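You operate a simulated robot arm through the tools that you are given. There is no shell and no other tool.

You run a simulated robot arm. Do the job below in one go: nothing can be reset, and whatever is moved stays where it is left.

## Task
Sweep the spilt soil into the green dustpan and tip it back into the soil tub.
Fine: use the green hand brush; brush and pan go back where they were. Set down upright: green hand brush. What is to be rubbed or washed off counts as gone when no trace of it is left.

The check looks at the end state, three seconds after you hand in, the way a careful person would. Anything else that was tipped, shoved, dropped, spilled or broken makes it a failure.

## Robot
A 7-joint arm with a two-finger parallel gripper, fixed in place. Base frame: the origin is on the floor under the middle of its stand, x ahead of it, y to its left, z up; the work surface is at about z = 90. Lengths are in cm, angles in degrees, forces in N, time in s.
With the tool pointing down near the work surface it reaches from about 38 to 80 cm from the base axis. Its first joint turns from -143.0 to 143.0 degrees. Payload 3 kg.
Tool frame: the origin (TCP) lies between the finger pads and is the grasp point; the fingertips stand 3 cm ahead of it; z points along the fingers, y is the line along which they close. Largest opening 11 cm; finger width 2, thickness 1; the body of the gripper, 4.8 by 11.2 cm, starts 5.5 cm behind the TCP.
Orientation is told as [roll, pitch, yaw] about the base's x, y, z axes, in that order, counted from this pose: with the fingers straight down and closing along the base's y, the tool's x points along the base's -x, its y along +y and its z along -z.

## Interface
- The arm moves only by the tool apply_moves. Its argument "series" is text: rows parted by semicolons, each of 7 numbers parted by spaces: the gripper command, from -1 (shut) to 1 (fully open), values between in proportion, then the shift along the base's x, y, z in units of 300 mm (1.0 is 300 mm), then the turn, a rotation vector about the base's x, y, z in units of 180 degrees (1.0 is 180 degrees). In form: jaw dx dy dz wx wy wz; .... A call has 1 to 20 rows; each row is the pose to reach, as a shift and turn from the pose commanded when the call began. A call with a number of a shift or a turn outside -1 to 1 is refused whole. Each row takes 0.2 s and may step no farther than 5 cm and 8.6 degrees from the row before; otherwise, or with a gripper value out of range, the whole call is refused. Where a pose cannot be reached the arm comes as near as it can. A force on the tool above 40 N (or 10 N above the force at the start of the call, whichever is more), or a blocked arm, ends the call early, and 0.2 s more pass. The fingers move at their own pace (about 15.3 cm/s each) and stop on an object; they squeeze with about 26 N. The grip force told is the motor's: it shows also when the fingers shut on nothing. Time passes only in rows, and 0.2 s behind the last, so rows that repeat a pose let the fingers close. It gives the time, the measured TCP pose, the force on the tool (base axes), the opening and the grip force at its end, in the units of the frame above (readings bear some noise), with the torque about the TCP (base axes, N m) and any sound that the robot's microphone picked up.
- Cameras (640 x 400 px; columns grow to the right, rows downward): "scene" is fixed at [22.06, -50.06, 167.53]; the picture's right is [0.99, -0.11, 0.00], its down [-0.10, -0.84, -0.54] and it looks along [0.06, 0.54, -0.84] (base axes); focal length 214 px, centre (320, 200). "wrist" rides on the gripper at [7.2, 1.7, -10.3] in the tool frame; the picture's right is [-0.23, 0.97, 0.00], its down [-0.76, -0.18, -0.62] and it looks along [-0.61, -0.14, 0.78] (tool axes); focal length 222 px, centre (320, 200). There is no depth. A picture from a camera that has moved, and an enlarged one, comes with that camera's place and axes in the base frame and with its lens.
- get_image(camera): a new picture of that camera. It takes no simulated time.
- slide_trunk(by): moves the trunk up (or, below 0, down) by that many cm; the arm rides with it, the base frame stays. It gives what a move gives, with no picture.
- close_up(camera, box): a new picture of the part [left, top, right, bottom] of that camera's present view, enlarged. It takes no simulated time.
- hand_in(): hands the job in; it is judged then, once.

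Places have to be worked out from the pictures, the camera data and where the tool is seen. Open the gripper and draw the arm clear of the work before you hand the job in, unless the task says otherwise.

The tools are called after ">>>" by a JSON object that holds its "name" and its "arguments". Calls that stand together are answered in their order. apply_moves: Moves the arm, as the interface text tells. Its arguments: {"type":"object","properties":{"series":{"type":"string"}},"required":["series"]} The other tools are called the same way: slide_trunk (by) moves the trunk up or down; get_image (camera) takes a picture; close_up (camera, box) takes an enlarged picture of a part of a camera's view; hand_in () hands the job in.

At the start:

```text
time_s: 0.0
tool_pos: [49.94, 3.38, 138.44]
orientation: [0.0, 0.0, 0.0]
contact_force: [-0.2, 1.2, -0.1]
torque: [0.01, -0.01, 0.0]
opening: 11.0
finger_force: 0.0
trunk travel left (down, up): [-42.5, 6.5]
```

scene: 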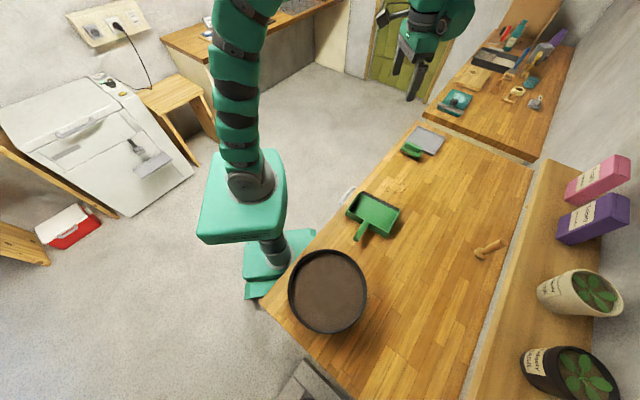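
wrist: 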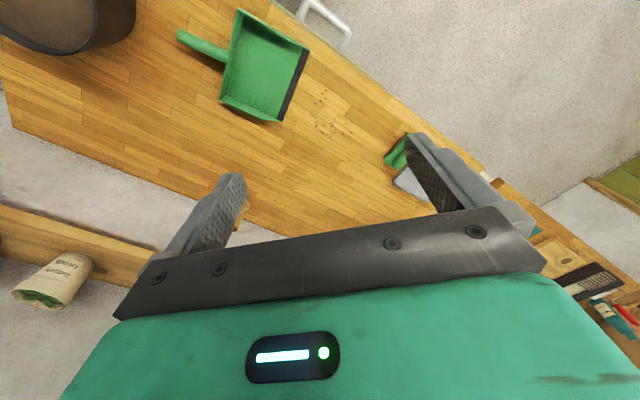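

I'll start by taking enlarged looks at the table to find the pan, brush, spilt soil and tub.

>>> {"name": "close_up", "arguments": {"camera": "scene", "box": [320, 110, 480, 260]}}

>>> {"name": "close_up", "arguments": {"camera": "wrist", "box": [160, 0, 480, 200]}}

>>> {"name": "close_up", "arguments": {"camera": "scene", "box": [250, 220, 410, 370]}}

>>> {"name": "close_up", "arguments": {"camera": "scene", "box": [380, 110, 460, 170]}}

```text
2.67 times, centred on (400, 185) of scene
camera zoom: at [22.06, -50.06, 167.53], right [0.99, -0.11, 0.0], down [-0.1, -0.84, -0.54], along [0.06, 0.54, -0.84], focal length 572 px, centre (107, 240)
```

zoom: 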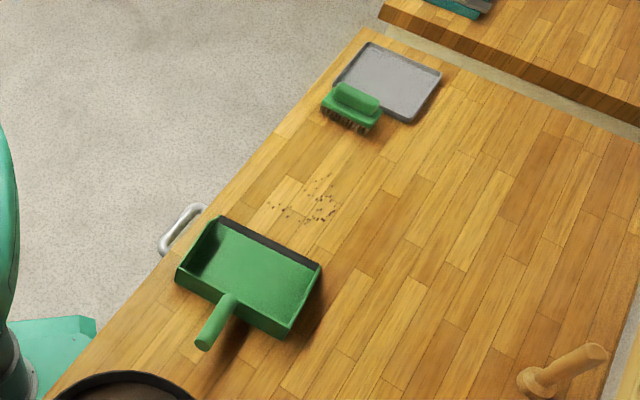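

```text
2.00 times, centred on (320, 100) of wrist
camera zoom: at [42.54, 5.17, 148.79], right [0.23, 0.97, 0.0], down [0.76, -0.18, 0.62], along [0.61, -0.14, -0.78], focal length 444 px, centre (320, 400)
```

zoom: 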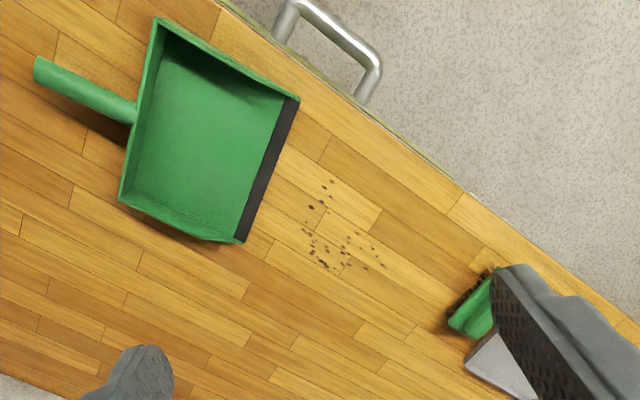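

```text
2.67 times, centred on (330, 295) of scene
camera zoom: at [22.06, -50.06, 167.53], right [0.99, -0.11, 0.0], down [-0.1, -0.84, -0.54], along [0.06, 0.54, -0.84], focal length 572 px, centre (293, -53)
```

zoom: 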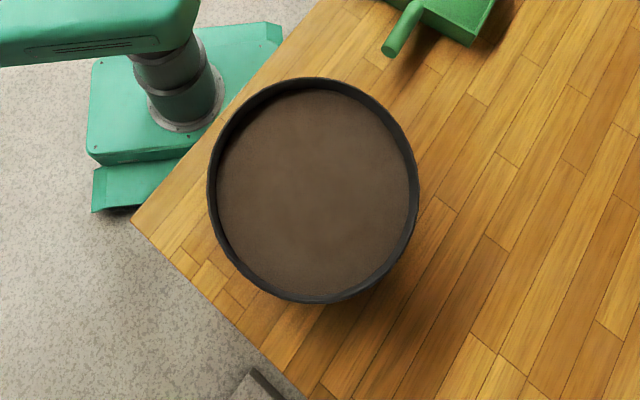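

```text
6.67 times, centred on (420, 140) of scene
camera zoom: at [22.06, -50.06, 167.53], right [0.99, -0.11, 0.0], down [-0.1, -0.84, -0.54], along [0.06, 0.54, -0.84], focal length 1430 px, centre (-347, 600)
```

zoom: 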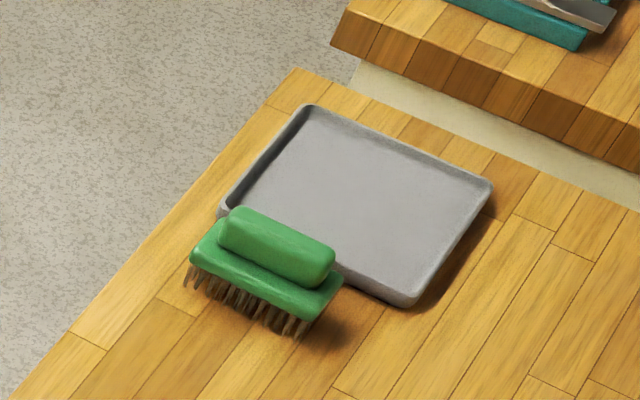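

The pan lies near (53,-6), its lip facing soil at roughly (62,3). The brush is near (75,21) and the tub near (26,-38). I'll move the open gripper high towards the brush for a closer wrist view.

>>> {"name": "apply_moves", "arguments": {"series": "1 0.06 0.08 -0.11 0 0 0; 1 0.12 0.155 -0.22 0 0 0; 1 0.18 0.23 -0.33 0 0 0; 1 0.24 0.31 -0.44 0 0 0; 1 0.30 0.385 -0.55 0 0 0; 1 0.36 0.46 -0.66 0 0 0; 1 0.42 0.54 -0.77 0 0 0; 1 0.42 0.56 -0.85 0 0 0; 1 0.42 0.56 -0.85 0 0 0"}}

>>> {"name": "get_image", "arguments": {"camera": "wrist"}}

>>> {"name": "get_image", "arguments": {"camera": "scene"}}

```text
time_s: 2.0
tool_pos: [62.68, 20.27, 112.93]
orientation: [0.0, 0.0, 0.0]
contact_force: [-1.5, -0.4, 0.0]
torque: [-0.02, -0.02, 0.01]
opening: 11.0
finger_force: 0.0
trunk travel left (down, up): [-42.5, 6.5]
```

```text
taken
camera wrist: at [55.28, 22.13, 123.29], right [0.23, 0.97, 0.0], down [0.76, -0.18, 0.62], along [0.61, -0.14, -0.78], focal length 222 px, centre (320, 200)
```

wrist: 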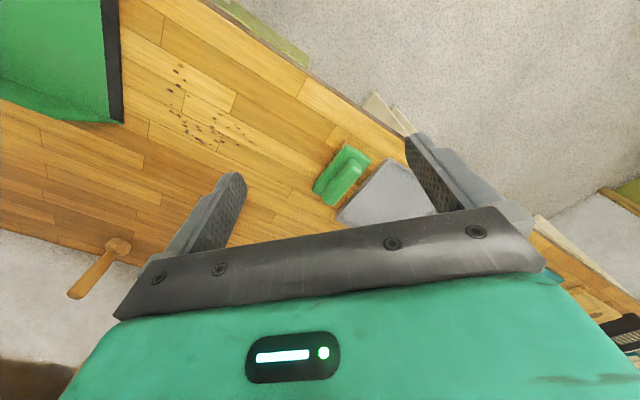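

```text
taken
```

scene: 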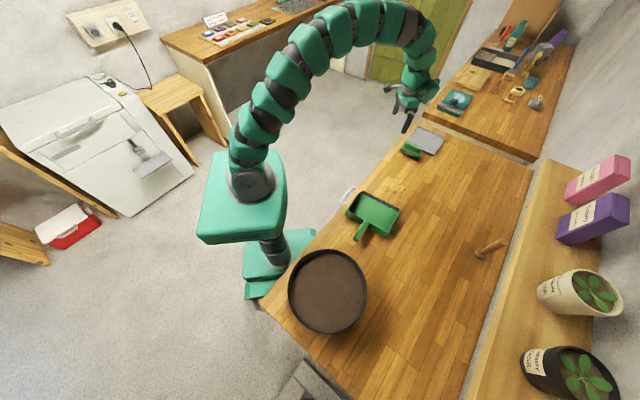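

The arm tracks well. Now I zoom in on the brush and soil from the wrist camera to fix their places.

>>> {"name": "close_up", "arguments": {"camera": "wrist", "box": [290, 120, 450, 230]}}

>>> {"name": "close_up", "arguments": {"camera": "wrist", "box": [90, 30, 290, 170]}}

```text
3.64 times, centred on (370, 175) of wrist
camera zoom: at [55.28, 22.13, 123.29], right [0.23, 0.97, 0.0], down [0.76, -0.18, 0.62], along [0.61, -0.14, -0.78], focal length 808 px, centre (138, 291)
```

zoom: 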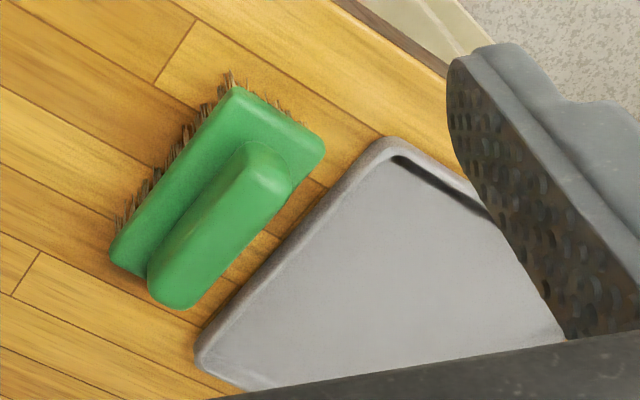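

```text
2.86 times, centred on (190, 100) of wrist
camera zoom: at [55.28, 22.13, 123.29], right [0.23, 0.97, 0.0], down [0.76, -0.18, 0.62], along [0.61, -0.14, -0.78], focal length 635 px, centre (691, 486)
```

zoom: 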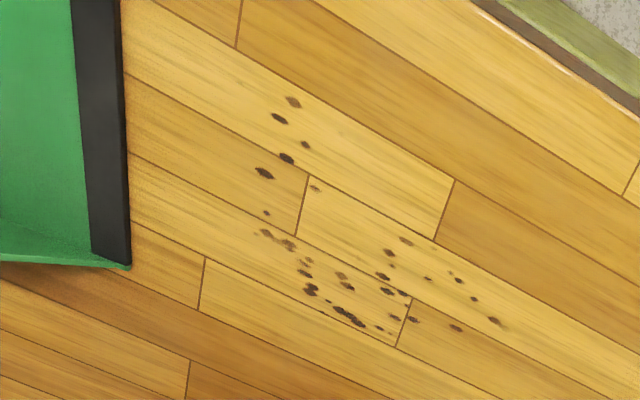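

The brush's ridge runs about -45° in plan at about (74.4, 21.3), top near z=96, and the pan's lip at about -39.5°. I'll turn the gripper by -45° and hover over the brush for a closer look before gripping.

>>> {"name": "apply_moves", "arguments": {"series": "1 0.066 0.006 -0.016 0 0 -0.042; 1 0.132 0.012 -0.033 0 0 -0.084; 1 0.198 0.018 -0.049 0 0 -0.126; 1 0.264 0.025 -0.065 0 0 -0.168; 1 0.33 0.031 -0.082 0 0 -0.21; 1 0.395 0.037 -0.098 0 0 -0.25; 1 0.395 0.037 -0.098 0 0 -0.25; 1 0.395 0.037 -0.098 0 0 -0.25"}}

>>> {"name": "get_image", "arguments": {"camera": "wrist"}}

>>> {"name": "close_up", "arguments": {"camera": "scene", "box": [370, 70, 470, 170]}}

```text
time_s: 3.8
tool_pos: [74.42, 21.26, 110.0]
orientation: [-0.1, 0.0, -45.1]
contact_force: [-0.4, 0.6, 0.4]
torque: [-0.01, 0.0, -0.02]
opening: 10.98
finger_force: 0.1
trunk travel left (down, up): [-42.5, 6.5]
```

```text
taken
camera wrist: at [70.41, 27.72, 120.35], right [0.85, 0.53, 0.0], down [0.41, -0.66, 0.62], along [0.33, -0.53, -0.78], focal length 222 px, centre (320, 200)
```

wrist: 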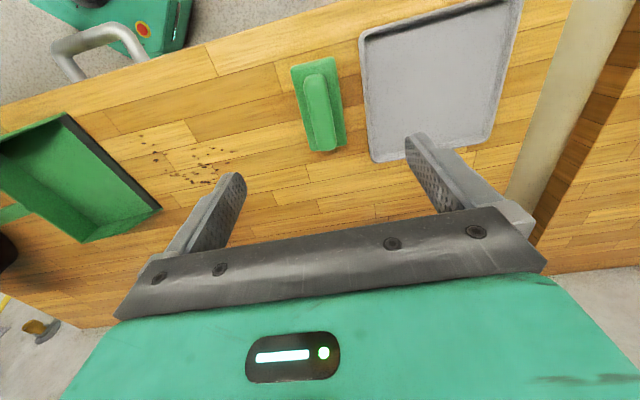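

```text
4.00 times, centred on (420, 120) of scene
camera zoom: at [22.06, -50.06, 167.53], right [0.99, -0.11, 0.0], down [-0.1, -0.84, -0.54], along [0.06, 0.54, -0.84], focal length 858 px, centre (-80, 520)
```

zoom: 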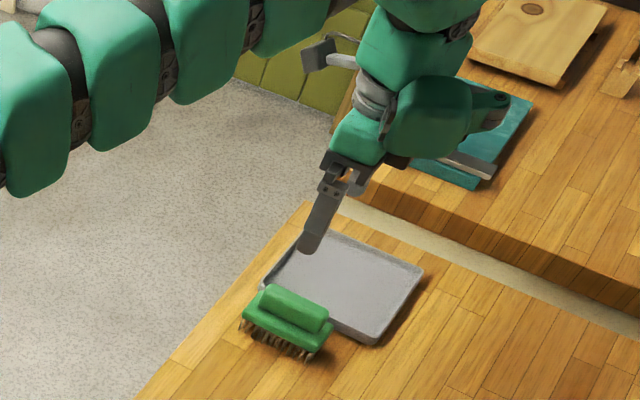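

>>> {"name": "close_up", "arguments": {"camera": "wrist", "box": [260, 40, 420, 170]}}

```text
3.08 times, centred on (340, 105) of wrist
camera zoom: at [70.41, 27.72, 120.35], right [0.85, 0.53, 0.0], down [0.41, -0.66, 0.62], along [0.33, -0.53, -0.78], focal length 684 px, centre (258, 492)
```

zoom: 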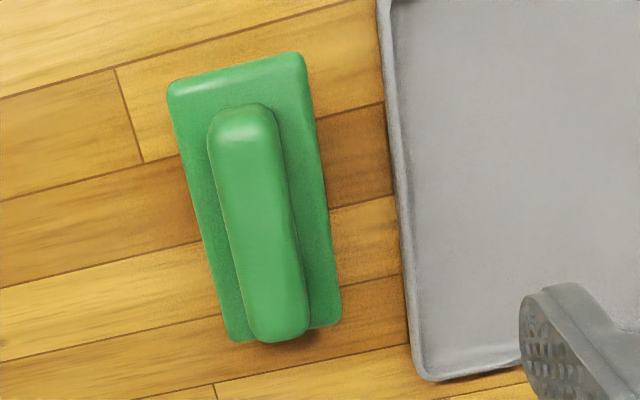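

The ridge centre works out at (74.5, 21.2), yaw about -46.8°, about 2.4 cm wide, with the tray edge about 5.4 cm away. I'll narrow the jaws to 6 cm and lower over the ridge, stopping above the body for a check.

>>> {"name": "apply_moves", "arguments": {"series": "0.09 0.004 -0.002 0 0 0 -0.01; 0.09 0.007 -0.003 -0.1 0 0 -0.01; 0.09 0.007 -0.003 -0.2 0 0 -0.01; 0.09 0.007 -0.003 -0.3 0 0 -0.01; 0.09 0.007 -0.003 -0.36 0 0 -0.01; 0.09 0.007 -0.003 -0.4 0 0 -0.01; 0.09 0.007 -0.003 -0.4 0 0 -0.01"}}

>>> {"name": "get_image", "arguments": {"camera": "wrist"}}

>>> {"name": "close_up", "arguments": {"camera": "scene", "box": [390, 110, 450, 170]}}

```text
time_s: 5.4
tool_pos: [74.68, 21.23, 97.99]
orientation: [-0.1, -0.1, -46.8]
contact_force: [0.3, 0.0, -0.3]
torque: [-0.01, -0.01, 0.0]
opening: 5.99
finger_force: 0.1
trunk travel left (down, up): [-42.5, 6.5]
```

```text
taken
camera wrist: at [70.85, 27.71, 108.29], right [0.87, 0.5, 0.0], down [0.39, -0.68, 0.62], along [0.31, -0.54, -0.78], focal length 222 px, centre (320, 200)
```

wrist: 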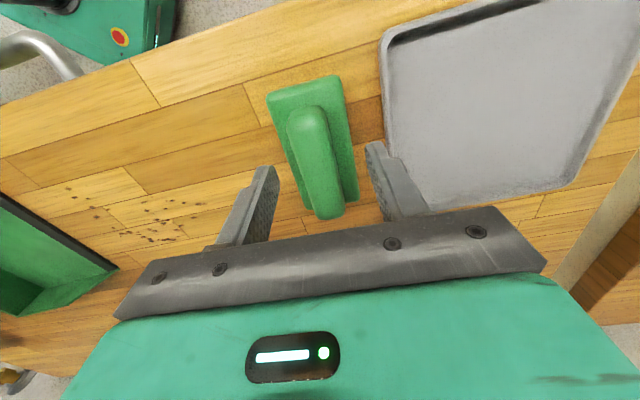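

```text
6.67 times, centred on (420, 140) of scene
camera zoom: at [22.06, -50.06, 167.53], right [0.99, -0.11, 0.0], down [-0.1, -0.84, -0.54], along [0.06, 0.54, -0.84], focal length 1430 px, centre (-347, 600)
```

zoom: 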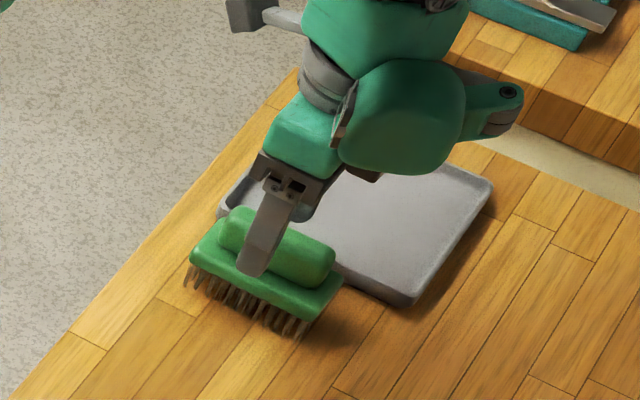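

Fingers straddle the ridge evenly with the tips at about z=95, and the body top looks near 93.6. I'll lower 1 cm more and close.

>>> {"name": "apply_moves", "arguments": {"series": "0.09 0 0 -0.02 0 0 0; 0.09 0 0 -0.035 0 0 0; 0.09 0 0 -0.035 0 0 0; -0.3 0 0 -0.035 0 0 0; -1 0 0 -0.035 0 0 0; -1 0 0 -0.035 0 0 0; -1 0 0 -0.035 0 0 0"}}

>>> {"name": "get_image", "arguments": {"camera": "wrist"}}

```text
time_s: 7.0
tool_pos: [74.57, 21.21, 96.89]
orientation: [-0.2, -0.1, -46.8]
contact_force: [-0.7, 0.2, 0.4]
torque: [-0.01, -0.05, 0.0]
opening: 2.35
finger_force: 26.1
trunk travel left (down, up): [-42.5, 6.5]
```

```text
taken
camera wrist: at [70.79, 27.75, 107.24], right [0.87, 0.5, 0.0], down [0.39, -0.68, 0.62], along [0.31, -0.54, -0.78], focal length 222 px, centre (320, 200)
```

wrist: 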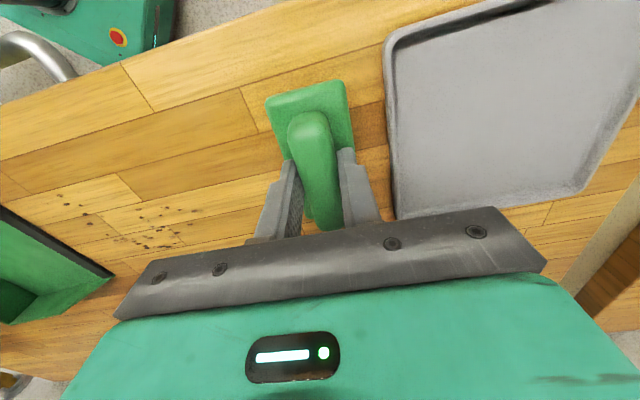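

The ridge is held (2.35 cm, 26 N). I lift it straight up 10 cm and check that it stays level in the grip.

>>> {"name": "apply_moves", "arguments": {"series": "-1 0 0 0.05 0 0 0; -1 0 0 0.15 0 0 0; -1 0 0 0.25 0 0 0; -1 0 0 0.35 0 0 0; -1 0 0 0.35 0 0 0"}}

>>> {"name": "get_image", "arguments": {"camera": "wrist"}}

>>> {"name": "close_up", "arguments": {"camera": "scene", "box": [370, 70, 470, 170]}}

```text
time_s: 8.2
tool_pos: [74.6, 21.24, 107.5]
orientation: [-0.1, 0.1, -46.9]
contact_force: [-0.2, -0.3, -1.0]
torque: [-0.01, 0.0, 0.0]
opening: 2.34
finger_force: 25.8
trunk travel left (down, up): [-42.5, 6.5]
```

```text
taken
camera wrist: at [70.78, 27.77, 117.93], right [0.87, 0.5, 0.0], down [0.39, -0.68, 0.62], along [0.31, -0.54, -0.78], focal length 222 px, centre (320, 200)
```

wrist: 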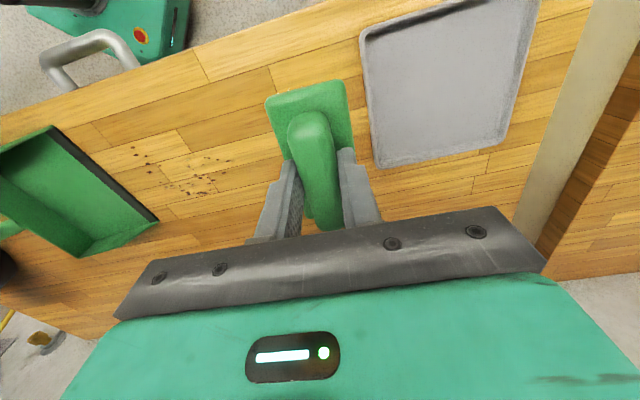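

```text
4.00 times, centred on (420, 120) of scene
camera zoom: at [22.06, -50.06, 167.53], right [0.99, -0.11, 0.0], down [-0.1, -0.84, -0.54], along [0.06, 0.54, -0.84], focal length 858 px, centre (-80, 520)
```

zoom: 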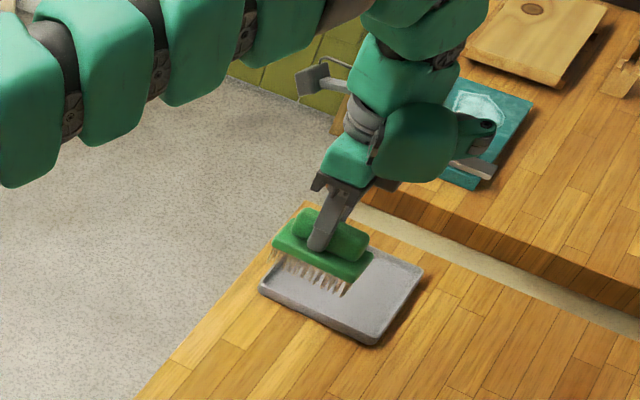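

The brush hangs level in the grip. Now I carry it beyond the soil's far side, turning it parallel to the pan's lip (-39.5°), and lower it to just above the table at about (70.8, 10.4).

>>> {"name": "apply_moves", "arguments": {"series": "-1 -0.032 -0.09 0 0 0 0.02; -1 -0.064 -0.18 0 0 0 0.0406; -1 -0.096 -0.27 0 0 0 0.0406; -1 -0.128 -0.36 0 0 0 0.0406; -1 -0.128 -0.36 -0.1 0 0 0.0406; -1 -0.128 -0.36 -0.2 0 0 0.0406; -1 -0.128 -0.36 -0.28 0 0 0.0406; -1 -0.128 -0.36 -0.31 0 0 0.0406; -1 -0.128 -0.36 -0.31 0 0 0.0406"}}

>>> {"name": "get_image", "arguments": {"camera": "wrist"}}

>>> {"name": "close_up", "arguments": {"camera": "scene", "box": [335, 140, 455, 240]}}

```text
time_s: 10.2
tool_pos: [70.74, 10.47, 98.23]
orientation: [-0.1, 0.1, -39.6]
contact_force: [-0.1, 0.0, -1.2]
torque: [0.01, 0.02, -0.01]
opening: 2.34
finger_force: 25.6
trunk travel left (down, up): [-42.5, 6.5]
```

```text
taken
camera wrist: at [66.1, 16.52, 108.58], right [0.79, 0.61, 0.0], down [0.48, -0.62, 0.62], along [0.38, -0.5, -0.78], focal length 222 px, centre (320, 200)
```

wrist: 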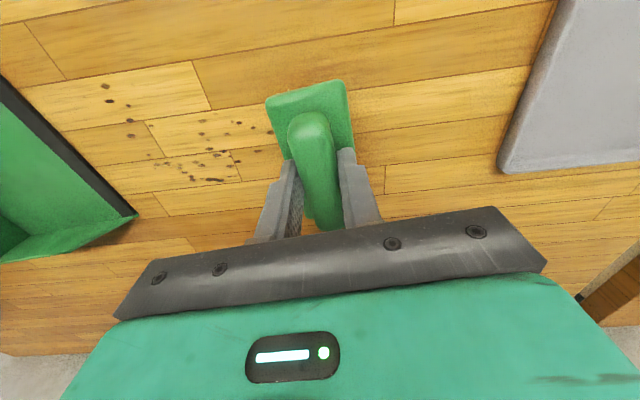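

```text
4.00 times, centred on (395, 190) of scene
camera zoom: at [22.06, -50.06, 167.53], right [0.99, -0.11, 0.0], down [-0.1, -0.84, -0.54], along [0.06, 0.54, -0.84], focal length 858 px, centre (20, 240)
```

zoom: 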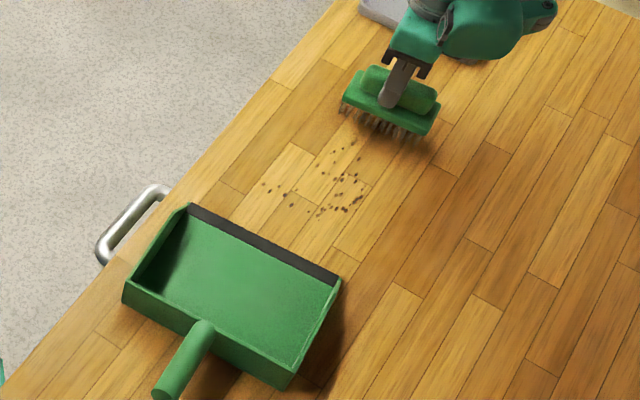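

The brush is parallel to the lip with the soil between it and the pan. I lower it until the bristles just touch the table and read the force.

>>> {"name": "apply_moves", "arguments": {"series": "-1 0 0 -0.02 0 0 0; -1 0 0 -0.035 0 0 0; -1 0 0 -0.042 0 0 0; -1 0 0 -0.042 0 0 0"}}

>>> {"name": "close_up", "arguments": {"camera": "scene", "box": [375, 140, 435, 190]}}

```text
time_s: 11.2
tool_pos: [70.85, 10.37, 96.87]
orientation: [0.1, 0.0, -39.5]
contact_force: [-0.4, -0.6, -0.9]
torque: [0.01, 0.02, -0.03]
opening: 2.34
finger_force: 25.6
trunk travel left (down, up): [-42.5, 6.5]
```

```text
8.00 times, centred on (405, 165) of scene
camera zoom: at [22.06, -50.06, 167.53], right [0.99, -0.11, 0.0], down [-0.1, -0.84, -0.54], along [0.06, 0.54, -0.84], focal length 1716 px, centre (-360, 480)
```

zoom: 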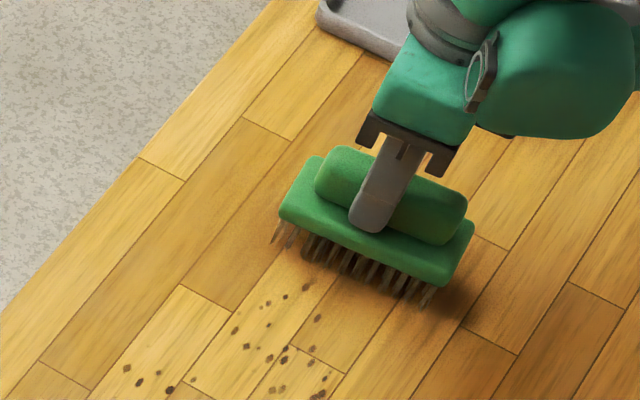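

The reading still shows only the brush's weight (about -1 N), so the bristles barely touch. I'll press 2 mm lower to find firm contact.

>>> {"name": "apply_moves", "arguments": {"series": "-1 0 0 -0.003 0 0 0; -1 0 0 -0.006 0 0 0; -1 0 0 -0.006 0 0 0"}}

```text
time_s: 12.0
tool_pos: [70.69, 10.38, 96.91]
orientation: [0.1, -0.1, -39.6]
contact_force: [0.6, 1.0, 13.0]
torque: [0.23, 0.26, -0.01]
opening: 2.36
finger_force: 25.7
trunk travel left (down, up): [-42.5, 6.5]
```

Contact now shows 13 N, so I ease up about 1 mm to a light press and sweep slowly towards the lip, stopping short of it.

>>> {"name": "apply_moves", "arguments": {"series": "-1 0 0 0.003 0 0 0; -1 -0.0357 -0.0354 0.003 0 0 0; -1 -0.0713 -0.0708 0.003 0 0 0; -1 -0.107 -0.1063 0.003 0 0 0; -1 -0.1427 -0.1417 0.003 0 0 0; -1 -0.1783 -0.1771 0.003 0 0 0; -1 -0.214 -0.2125 0.003 0 0 0"}}

>>> {"name": "get_image", "arguments": {"camera": "wrist"}}

>>> {"name": "close_up", "arguments": {"camera": "scene", "box": [335, 140, 455, 240]}}

```text
time_s: 13.6
tool_pos: [64.38, 3.84, 96.89]
orientation: [-0.1, 0.1, -39.5]
contact_force: [-1.1, -0.9, 2.0]
torque: [-0.07, -0.08, -0.05]
opening: 2.38
finger_force: 26.4
trunk travel left (down, up): [-42.5, 6.5]
```

```text
taken
camera wrist: at [59.68, 9.93, 107.24], right [0.8, 0.61, 0.0], down [0.48, -0.62, 0.62], along [0.38, -0.5, -0.78], focal length 222 px, centre (320, 200)
```

wrist: 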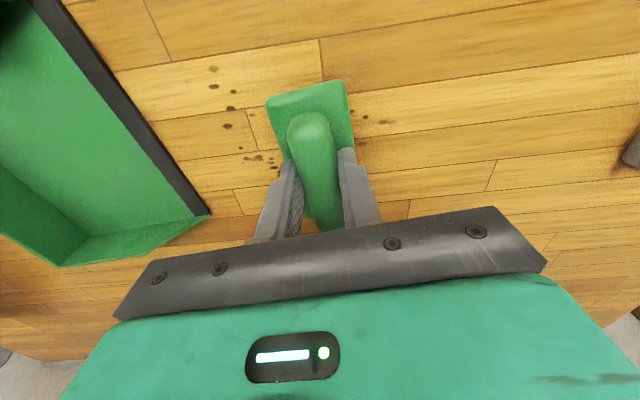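

```text
4.00 times, centred on (395, 190) of scene
camera zoom: at [22.06, -50.06, 167.53], right [0.99, -0.11, 0.0], down [-0.1, -0.84, -0.54], along [0.06, 0.54, -0.84], focal length 858 px, centre (20, 240)
```

zoom: 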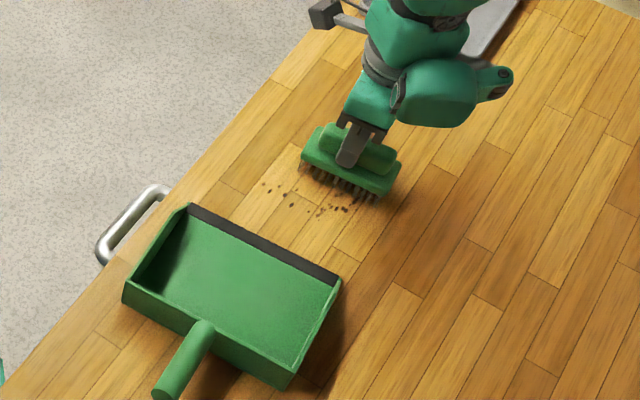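

Most specks are pushed along but three slipped behind the brush; further strokes will be needed. I continue this stroke with slightly more press, up to just before the lip.

>>> {"name": "apply_moves", "arguments": {"series": "-1 0 0 -0.002 0 0 0; -1 -0.0357 -0.0354 -0.002 0 0 0; -1 -0.0713 -0.0708 -0.002 0 0 0; -1 -0.107 -0.1063 -0.002 0 0 0; -1 -0.1427 -0.1417 -0.002 0 0 0; -1 -0.1783 -0.1771 -0.002 0 0 0; -1 -0.2 -0.199 -0.002 0 0 0"}}

>>> {"name": "get_image", "arguments": {"camera": "wrist"}}

>>> {"name": "close_up", "arguments": {"camera": "scene", "box": [335, 140, 455, 240]}}

```text
time_s: 15.2
tool_pos: [58.29, -2.02, 96.97]
orientation: [0.0, 0.0, -39.4]
contact_force: [-0.9, -1.3, 3.2]
torque: [-0.16, -0.13, -0.05]
opening: 2.36
finger_force: 26.2
trunk travel left (down, up): [-42.5, 6.5]
```

```text
taken
camera wrist: at [53.7, 4.01, 107.23], right [0.79, 0.61, 0.0], down [0.48, -0.62, 0.62], along [0.38, -0.5, -0.78], focal length 222 px, centre (320, 200)
```

wrist: 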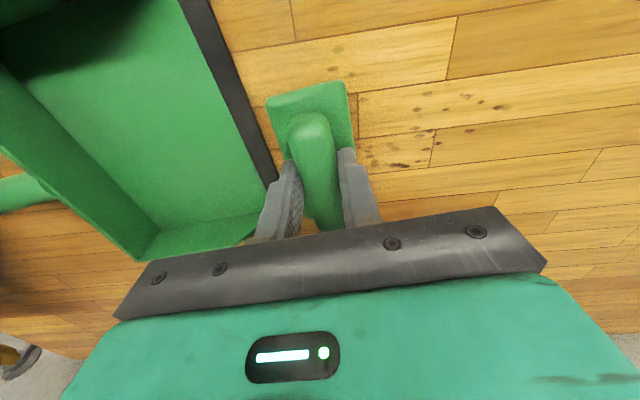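

```text
4.00 times, centred on (395, 190) of scene
camera zoom: at [22.06, -50.06, 167.53], right [0.99, -0.11, 0.0], down [-0.1, -0.84, -0.54], along [0.06, 0.54, -0.84], focal length 858 px, centre (20, 240)
```

zoom: 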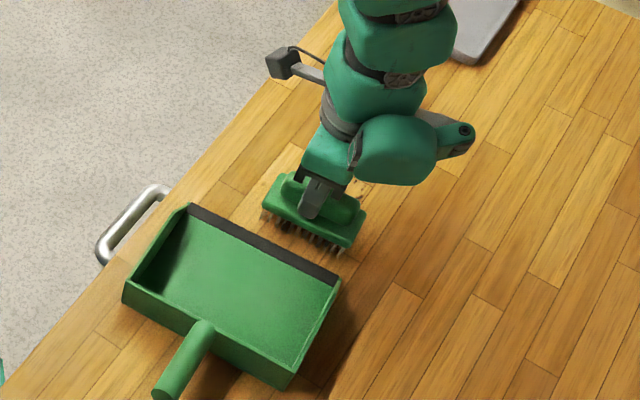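

Several specks now lie behind the brush, so I zoom in to see how the soil behaves.

>>> {"name": "close_up", "arguments": {"camera": "wrist", "box": [240, 50, 540, 230]}}

>>> {"name": "close_up", "arguments": {"camera": "scene", "box": [375, 170, 445, 215]}}

```text
2.13 times, centred on (390, 140) of wrist
camera zoom: at [53.7, 4.01, 107.23], right [0.79, 0.61, 0.0], down [0.48, -0.62, 0.62], along [0.38, -0.5, -0.78], focal length 474 px, centre (171, 328)
```

zoom: 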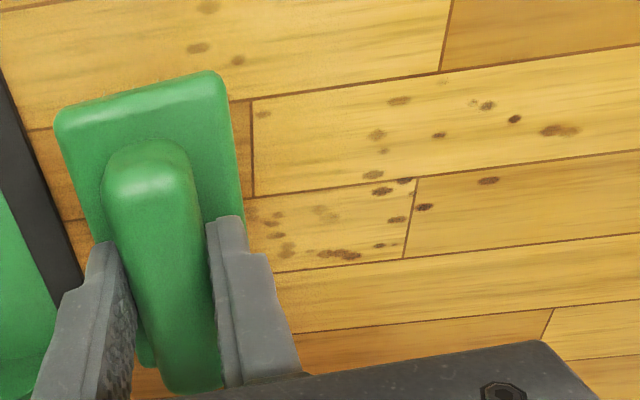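

```text
8.89 times, centred on (410, 192) of scene
camera zoom: at [22.06, -50.06, 167.53], right [0.99, -0.11, 0.0], down [-0.1, -0.84, -0.54], along [0.06, 0.54, -0.84], focal length 1906 px, centre (-480, 267)
```

zoom: 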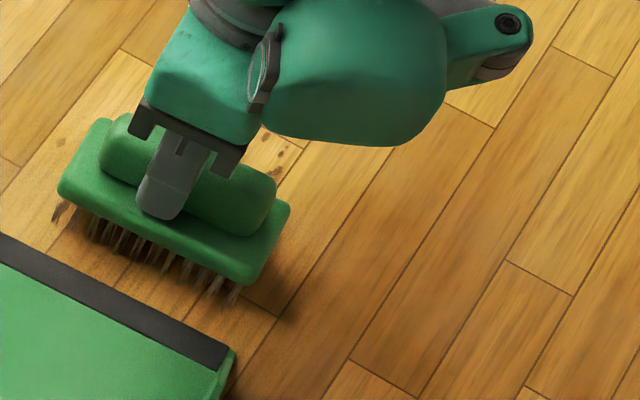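

The specks do not roll; they stay put and fade with each pass, so several firm strokes ending in the pan are needed. I finish this stroke by lifting 5 mm over the lip and carrying on into the pan's mouth.

>>> {"name": "apply_moves", "arguments": {"series": "-1 -0.021 -0.0257 0.002 0 0 0; -1 -0.042 -0.0515 0.015 0 0 0; -1 -0.064 -0.077 0.018 0 0 0; -1 -0.085 -0.103 0.02 0 0 0; -1 -0.106 -0.1287 0.02 0 0 0; -1 -0.127 -0.1544 0.02 0 0 0"}}

>>> {"name": "get_image", "arguments": {"camera": "wrist"}}

>>> {"name": "close_up", "arguments": {"camera": "scene", "box": [335, 140, 455, 240]}}

```text
time_s: 16.6
tool_pos: [54.44, -6.68, 97.45]
orientation: [0.0, 0.0, -39.5]
contact_force: [-0.2, -0.1, -0.5]
torque: [-0.01, -0.01, 0.0]
opening: 2.34
finger_force: 26.6
trunk travel left (down, up): [-42.5, 6.5]
```

```text
taken
camera wrist: at [49.79, -0.68, 107.7], right [0.79, 0.61, 0.0], down [0.47, -0.62, 0.62], along [0.38, -0.5, -0.78], focal length 222 px, centre (320, 200)
```

wrist: 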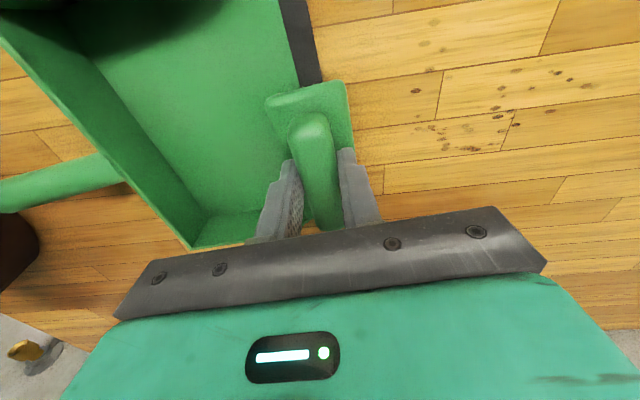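

```text
4.00 times, centred on (395, 190) of scene
camera zoom: at [22.06, -50.06, 167.53], right [0.99, -0.11, 0.0], down [-0.1, -0.84, -0.54], along [0.06, 0.54, -0.84], focal length 858 px, centre (20, 240)
```

zoom: 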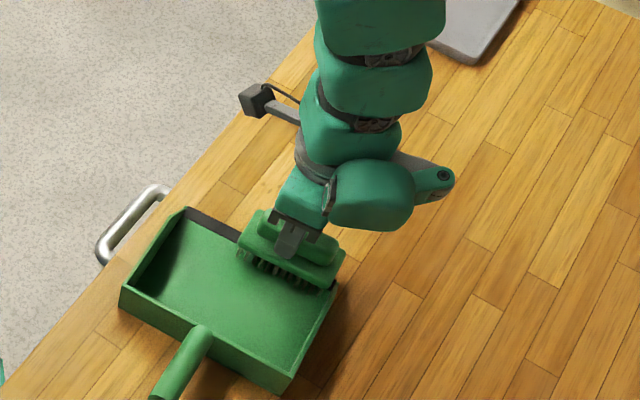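

The pan was nudged a few millimetres; I'll set that right later. I lift the brush, move back over the soil side and look at the pan and specks.

>>> {"name": "apply_moves", "arguments": {"series": "-1 0 0 0.1 0 0 0; -1 0.03 0.04 0.2 0 0 0; -1 0.12 0.15 0.25 0 0 0; -1 0.21 0.26 0.25 0 0 0; -1 0.30 0.37 0.25 0 0 0; -1 0.39 0.48 0.25 0 0 0; -1 0.39 0.48 0.25 0 0 0"}}

>>> {"name": "get_image", "arguments": {"camera": "wrist"}}

>>> {"name": "close_up", "arguments": {"camera": "scene", "box": [335, 140, 455, 240]}}

```text
time_s: 18.2
tool_pos: [66.26, 7.95, 104.62]
orientation: [-0.2, 0.1, -39.5]
contact_force: [0.4, -0.3, -0.9]
torque: [-0.04, 0.0, -0.04]
opening: 2.37
finger_force: 26.3
trunk travel left (down, up): [-42.5, 6.5]
```

```text
taken
camera wrist: at [61.65, 13.99, 114.98], right [0.79, 0.61, 0.0], down [0.48, -0.62, 0.62], along [0.38, -0.5, -0.78], focal length 222 px, centre (320, 200)
```

wrist: 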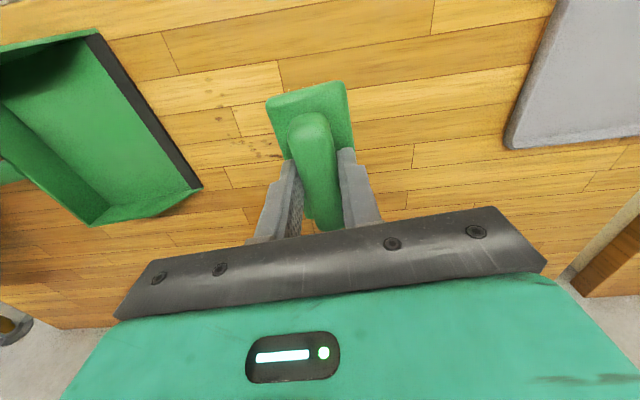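

```text
4.00 times, centred on (395, 190) of scene
camera zoom: at [22.06, -50.06, 167.53], right [0.99, -0.11, 0.0], down [-0.1, -0.84, -0.54], along [0.06, 0.54, -0.84], focal length 858 px, centre (20, 240)
```

zoom: 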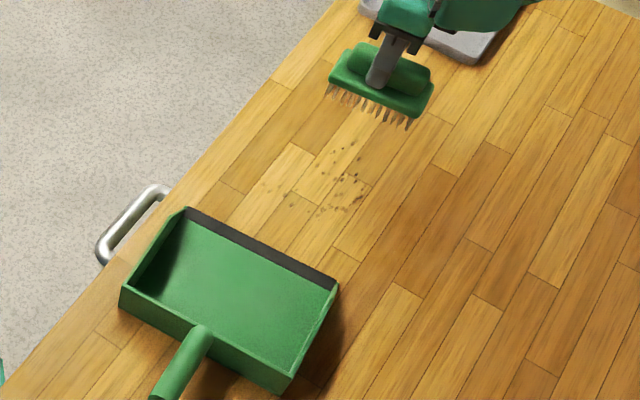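

>>> {"name": "close_up", "arguments": {"camera": "scene", "box": [350, 185, 410, 230]}}

>>> {"name": "close_up", "arguments": {"camera": "wrist", "box": [0, 20, 300, 230]}}

>>> {"name": "close_up", "arguments": {"camera": "scene", "box": [390, 140, 460, 200]}}

```text
8.89 times, centred on (380, 208) of scene
camera zoom: at [22.06, -50.06, 167.53], right [0.99, -0.11, 0.0], down [-0.1, -0.84, -0.54], along [0.06, 0.54, -0.84], focal length 1906 px, centre (-213, 133)
```

zoom: 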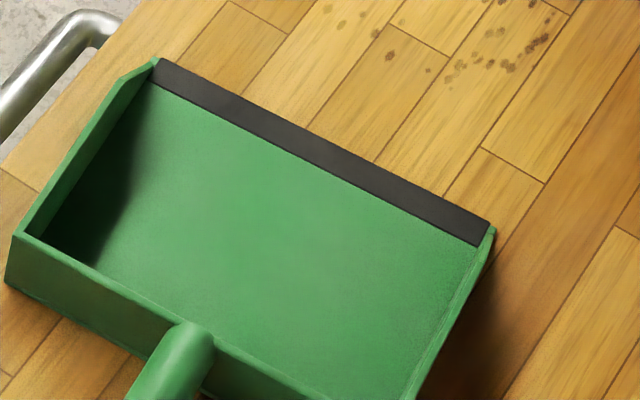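

```text
1.90 times, centred on (150, 125) of wrist
camera zoom: at [61.65, 13.99, 114.98], right [0.79, 0.61, 0.0], down [0.48, -0.62, 0.62], along [0.38, -0.5, -0.78], focal length 423 px, centre (644, 343)
```

zoom: 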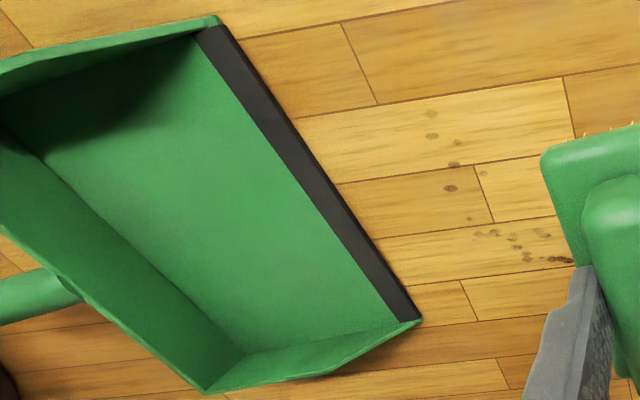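

```text
6.67 times, centred on (425, 170) of scene
camera zoom: at [22.06, -50.06, 167.53], right [0.99, -0.11, 0.0], down [-0.1, -0.84, -0.54], along [0.06, 0.54, -0.84], focal length 1430 px, centre (-380, 400)
```

zoom: 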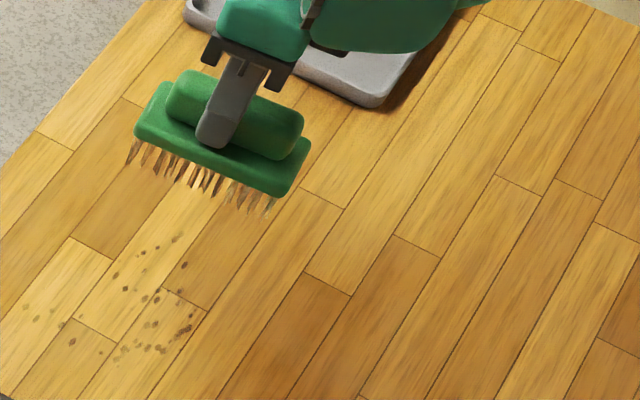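

The specks are paler but nothing shows in the pan yet. I do a second, firmer stroke in one motion from beyond the soil right over the lip into the pan.

>>> {"name": "apply_moves", "arguments": {"series": "-1 0.06 0.04 0 0 0 0; -1 0.127 0.084 -0.05 0 0 0; -1 0.127 0.084 -0.15 0 0 0; -1 0.127 0.084 -0.23 0 0 0; -1 0.127 0.084 -0.262 0 0 0; -1 0.127 0.084 -0.273 0 0 0; -1 0.0788 0.033 -0.273 0 0 0; -1 0.0306 -0.018 -0.273 0 0 0; -1 -0.0176 -0.069 -0.273 0 0 0; -1 -0.0658 -0.12 -0.273 0 0 0; -1 -0.1139 -0.171 -0.273 0 0 0; -1 -0.1621 -0.222 -0.273 0 0 0; -1 -0.2103 -0.273 -0.273 0 0 0"}}

>>> {"name": "get_image", "arguments": {"camera": "wrist"}}

>>> {"name": "close_up", "arguments": {"camera": "scene", "box": [350, 150, 440, 220]}}

```text
time_s: 21.0
tool_pos: [59.86, -0.47, 96.7]
orientation: [-0.1, 0.0, -39.5]
contact_force: [1.5, -0.4, 13.5]
torque: [-0.07, -0.15, -0.08]
opening: 2.35
finger_force: 26.0
trunk travel left (down, up): [-42.5, 6.5]
```

```text
taken
camera wrist: at [55.26, 5.7, 106.92], right [0.79, 0.61, 0.0], down [0.48, -0.62, 0.62], along [0.38, -0.5, -0.78], focal length 222 px, centre (320, 200)
```

wrist: 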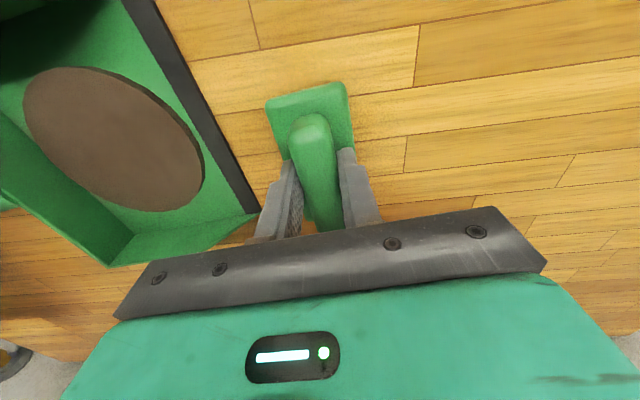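

```text
5.71 times, centred on (395, 185) of scene
camera zoom: at [22.06, -50.06, 167.53], right [0.99, -0.11, 0.0], down [-0.1, -0.84, -0.54], along [0.06, 0.54, -0.84], focal length 1226 px, centre (-109, 286)
```

zoom: 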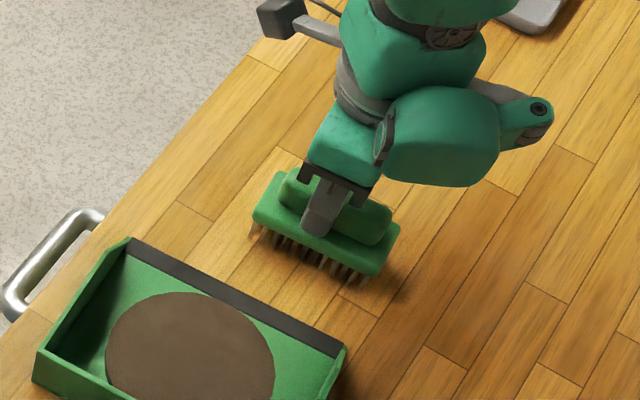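

The soil has now gathered in the pan as a flat heap and the table looks clean. I lift the brush and check the table for any trace.

>>> {"name": "apply_moves", "arguments": {"series": "-1 0 0 0.03 0 0 0; -1 0 0 0.15 0 0 0; -1 0 0 0.27 0 0 0; -1 0.08 0.10 0.35 0 0 0; -1 0.17 0.21 0.35 0 0 0; -1 0.26 0.32 0.35 0 0 0; -1 0.26 0.32 0.35 0 0 0"}}

>>> {"name": "get_image", "arguments": {"camera": "wrist"}}

>>> {"name": "close_up", "arguments": {"camera": "scene", "box": [375, 140, 455, 210]}}

>>> {"name": "close_up", "arguments": {"camera": "scene", "box": [340, 180, 410, 245]}}

```text
time_s: 22.6
tool_pos: [67.86, 9.27, 107.21]
orientation: [-0.2, 0.1, -39.5]
contact_force: [-0.3, 0.3, -1.0]
torque: [0.01, 0.02, 0.02]
opening: 2.36
finger_force: 25.9
trunk travel left (down, up): [-42.5, 6.5]
```

```text
taken
camera wrist: at [63.18, 15.31, 117.55], right [0.8, 0.61, 0.0], down [0.48, -0.62, 0.62], along [0.38, -0.5, -0.78], focal length 222 px, centre (320, 200)
```

wrist: 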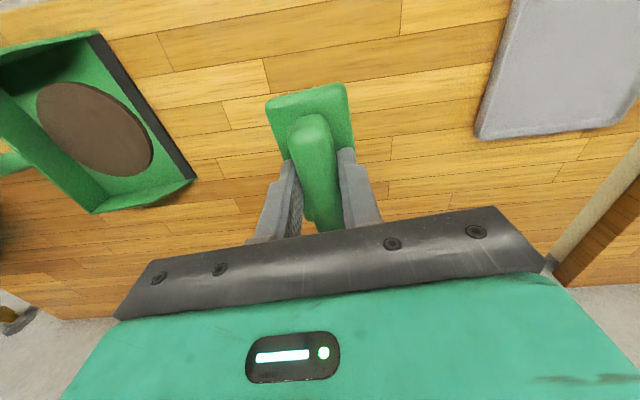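

```text
5.71 times, centred on (415, 175) of scene
camera zoom: at [22.06, -50.06, 167.53], right [0.99, -0.11, 0.0], down [-0.1, -0.84, -0.54], along [0.06, 0.54, -0.84], focal length 1226 px, centre (-223, 343)
```

zoom: 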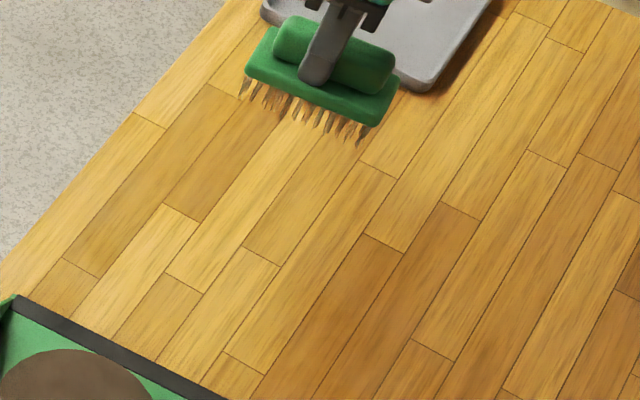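

```text
6.15 times, centred on (375, 212) of scene
camera zoom: at [22.06, -50.06, 167.53], right [0.99, -0.11, 0.0], down [-0.1, -0.84, -0.54], along [0.06, 0.54, -0.84], focal length 1320 px, centre (-18, 123)
```

zoom: 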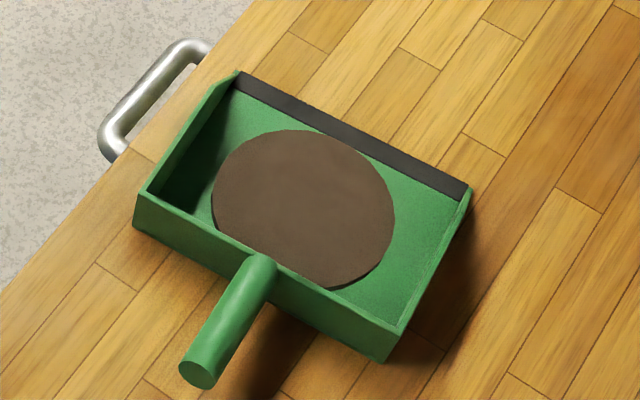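

The table is clean. I return the brush to its original spot (74.6, 21.2) at yaw -46.8°, lowering to just above contact.

>>> {"name": "apply_moves", "arguments": {"series": "-1 0.057 0.1 0 0 0 -0.01; -1 0.114 0.2 0 0 0 -0.02; -1 0.172 0.3 0 0 0 -0.03; -1 0.229 0.3993 0 0 0 -0.0406; -1 0.229 0.3993 0 0 0 -0.0406; -1 0.229 0.3993 -0.1 0 0 -0.0406; -1 0.229 0.3993 -0.2 0 0 -0.0406; -1 0.229 0.3993 -0.28 0 0 -0.0406; -1 0.229 0.3993 -0.32 0 0 -0.0406; -1 0.229 0.3993 -0.336 0 0 -0.0406; -1 0.229 0.3993 -0.3425 0 0 -0.0406; -1 0.229 0.3993 -0.3425 0 0 -0.0406"}}

>>> {"name": "get_image", "arguments": {"camera": "wrist"}}

>>> {"name": "close_up", "arguments": {"camera": "scene", "box": [380, 110, 460, 170]}}

```text
time_s: 25.2
tool_pos: [74.37, 21.36, 96.86]
orientation: [-0.1, 0.0, -46.8]
contact_force: [0.1, -0.5, -1.7]
torque: [-0.01, 0.0, 0.02]
opening: 2.37
finger_force: 25.4
trunk travel left (down, up): [-42.5, 6.5]
```

```text
taken
camera wrist: at [70.69, 27.8, 107.17], right [0.87, 0.5, 0.0], down [0.39, -0.68, 0.62], along [0.31, -0.54, -0.78], focal length 222 px, centre (320, 200)
```

wrist: 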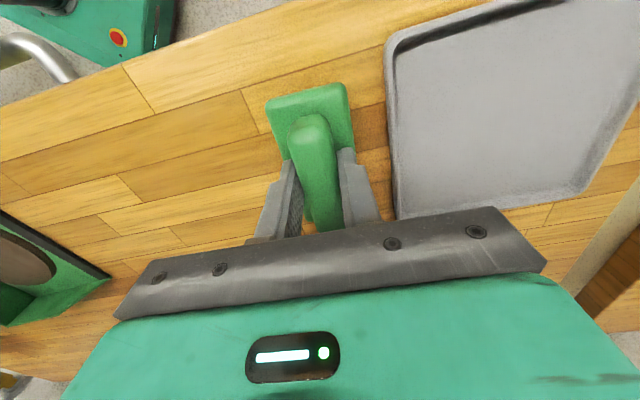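

```text
6.67 times, centred on (420, 140) of scene
camera zoom: at [22.06, -50.06, 167.53], right [0.99, -0.11, 0.0], down [-0.1, -0.84, -0.54], along [0.06, 0.54, -0.84], focal length 1430 px, centre (-347, 600)
```

zoom: 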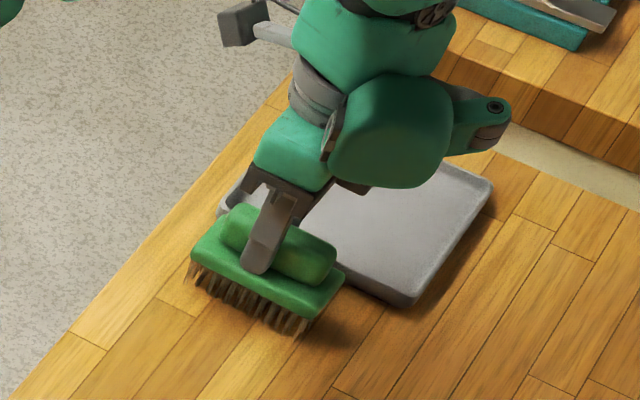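

The brush lines up with its original picture and hangs a hair above the table. I lower about 1 mm to touch and open the jaws to 6 cm.

>>> {"name": "apply_moves", "arguments": {"series": "-1 0 0 -0.002 0 0 0; -1 0 0 -0.004 0 0 0; -1 0 0 -0.004 0 0 0"}}

```text
time_s: 26.0
tool_pos: [74.45, 21.24, 96.73]
orientation: [-0.1, 0.0, -46.8]
contact_force: [0.1, -0.2, -1.4]
torque: [-0.02, 0.0, -0.04]
opening: 2.36
finger_force: 26.1
trunk travel left (down, up): [-42.5, 6.5]
```

Still no contact; the brush likely slid up slightly in the grip. I lower a little more in small steps.

>>> {"name": "apply_moves", "arguments": {"series": "-1 0 0 -0.002 0 0 0; -1 0 0 -0.004 0 0 0; -1 0 0 -0.004 0 0 0"}}

```text
time_s: 26.8
tool_pos: [74.52, 21.31, 96.56]
orientation: [-0.1, -0.1, -46.9]
contact_force: [0.2, 0.6, -0.4]
torque: [0.0, 0.0, -0.03]
opening: 2.36
finger_force: 26.0
trunk travel left (down, up): [-42.5, 6.5]
```

The weight is starting to come off. I go half a millimetre further, then open the jaws gently.

>>> {"name": "apply_moves", "arguments": {"series": "-1 0 0 -0.002 0 0 0; -1 0 0 -0.002 0 0 0; -0.3 0 0 -0.002 0 0 0; 0.09 0 0 -0.002 0 0 0; 0.09 0 0 -0.002 0 0 0; 0.09 0 0 -0.002 0 0 0"}}

>>> {"name": "close_up", "arguments": {"camera": "scene", "box": [380, 110, 460, 170]}}

```text
time_s: 28.2
tool_pos: [74.45, 21.2, 96.73]
orientation: [-0.1, -0.1, -46.6]
contact_force: [0.2, 0.6, -0.4]
torque: [-0.01, 0.01, -0.03]
opening: 5.99
finger_force: 0.2
trunk travel left (down, up): [-42.5, 6.5]
```

```text
6.67 times, centred on (420, 140) of scene
camera zoom: at [22.06, -50.06, 167.53], right [0.99, -0.11, 0.0], down [-0.1, -0.84, -0.54], along [0.06, 0.54, -0.84], focal length 1430 px, centre (-347, 600)
```

zoom: 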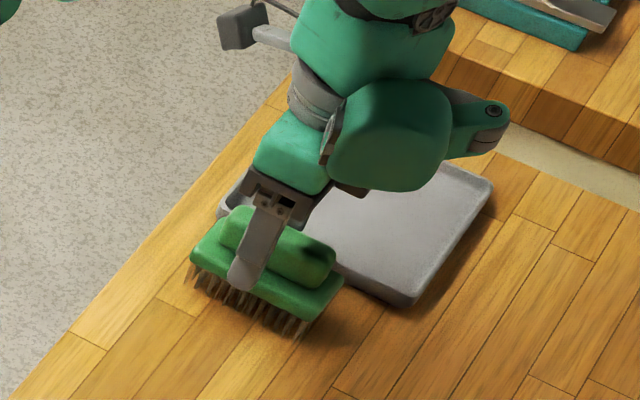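

Opened to 6 cm with the brush standing. I lift straight up, look back at the brush, then start moving towards the pan while turning the wrist.

>>> {"name": "apply_moves", "arguments": {"series": "0.09 0 0 0.05 0 0 0; 0.09 0 0 0.15 0 0 0; 0.09 0 0 0.3 0 0 0; 0.09 0 0 0.45 0 0 0; 0.09 0 0 0.514 0 0 0; 0.09 0 0 0.514 0 0 0"}}

>>> {"name": "get_image", "arguments": {"camera": "wrist"}}

>>> {"name": "close_up", "arguments": {"camera": "scene", "box": [380, 110, 460, 170]}}

```text
time_s: 29.6
tool_pos: [74.38, 21.21, 111.99]
orientation: [0.0, 0.0, -46.9]
contact_force: [-0.5, 0.7, 0.4]
torque: [-0.03, 0.02, 0.0]
opening: 6.0
finger_force: 0.1
trunk travel left (down, up): [-42.5, 6.5]
```

```text
taken
camera wrist: at [70.65, 27.71, 122.29], right [0.87, 0.5, 0.0], down [0.39, -0.68, 0.62], along [0.31, -0.54, -0.78], focal length 222 px, centre (320, 200)
```

wrist: 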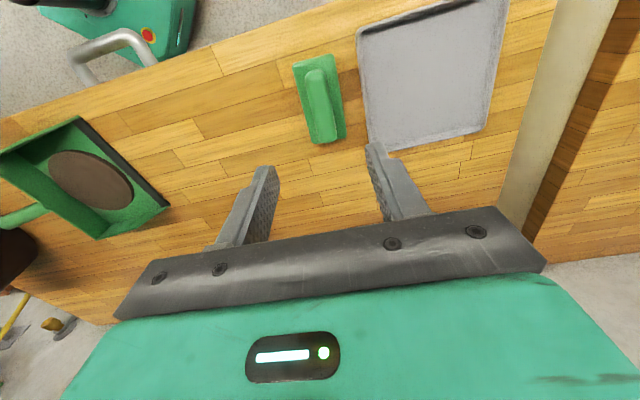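

```text
6.67 times, centred on (420, 140) of scene
camera zoom: at [22.06, -50.06, 167.53], right [0.99, -0.11, 0.0], down [-0.1, -0.84, -0.54], along [0.06, 0.54, -0.84], focal length 1430 px, centre (-347, 600)
```

zoom: 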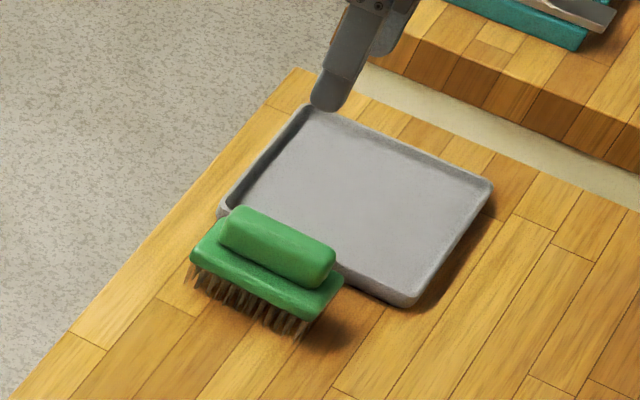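

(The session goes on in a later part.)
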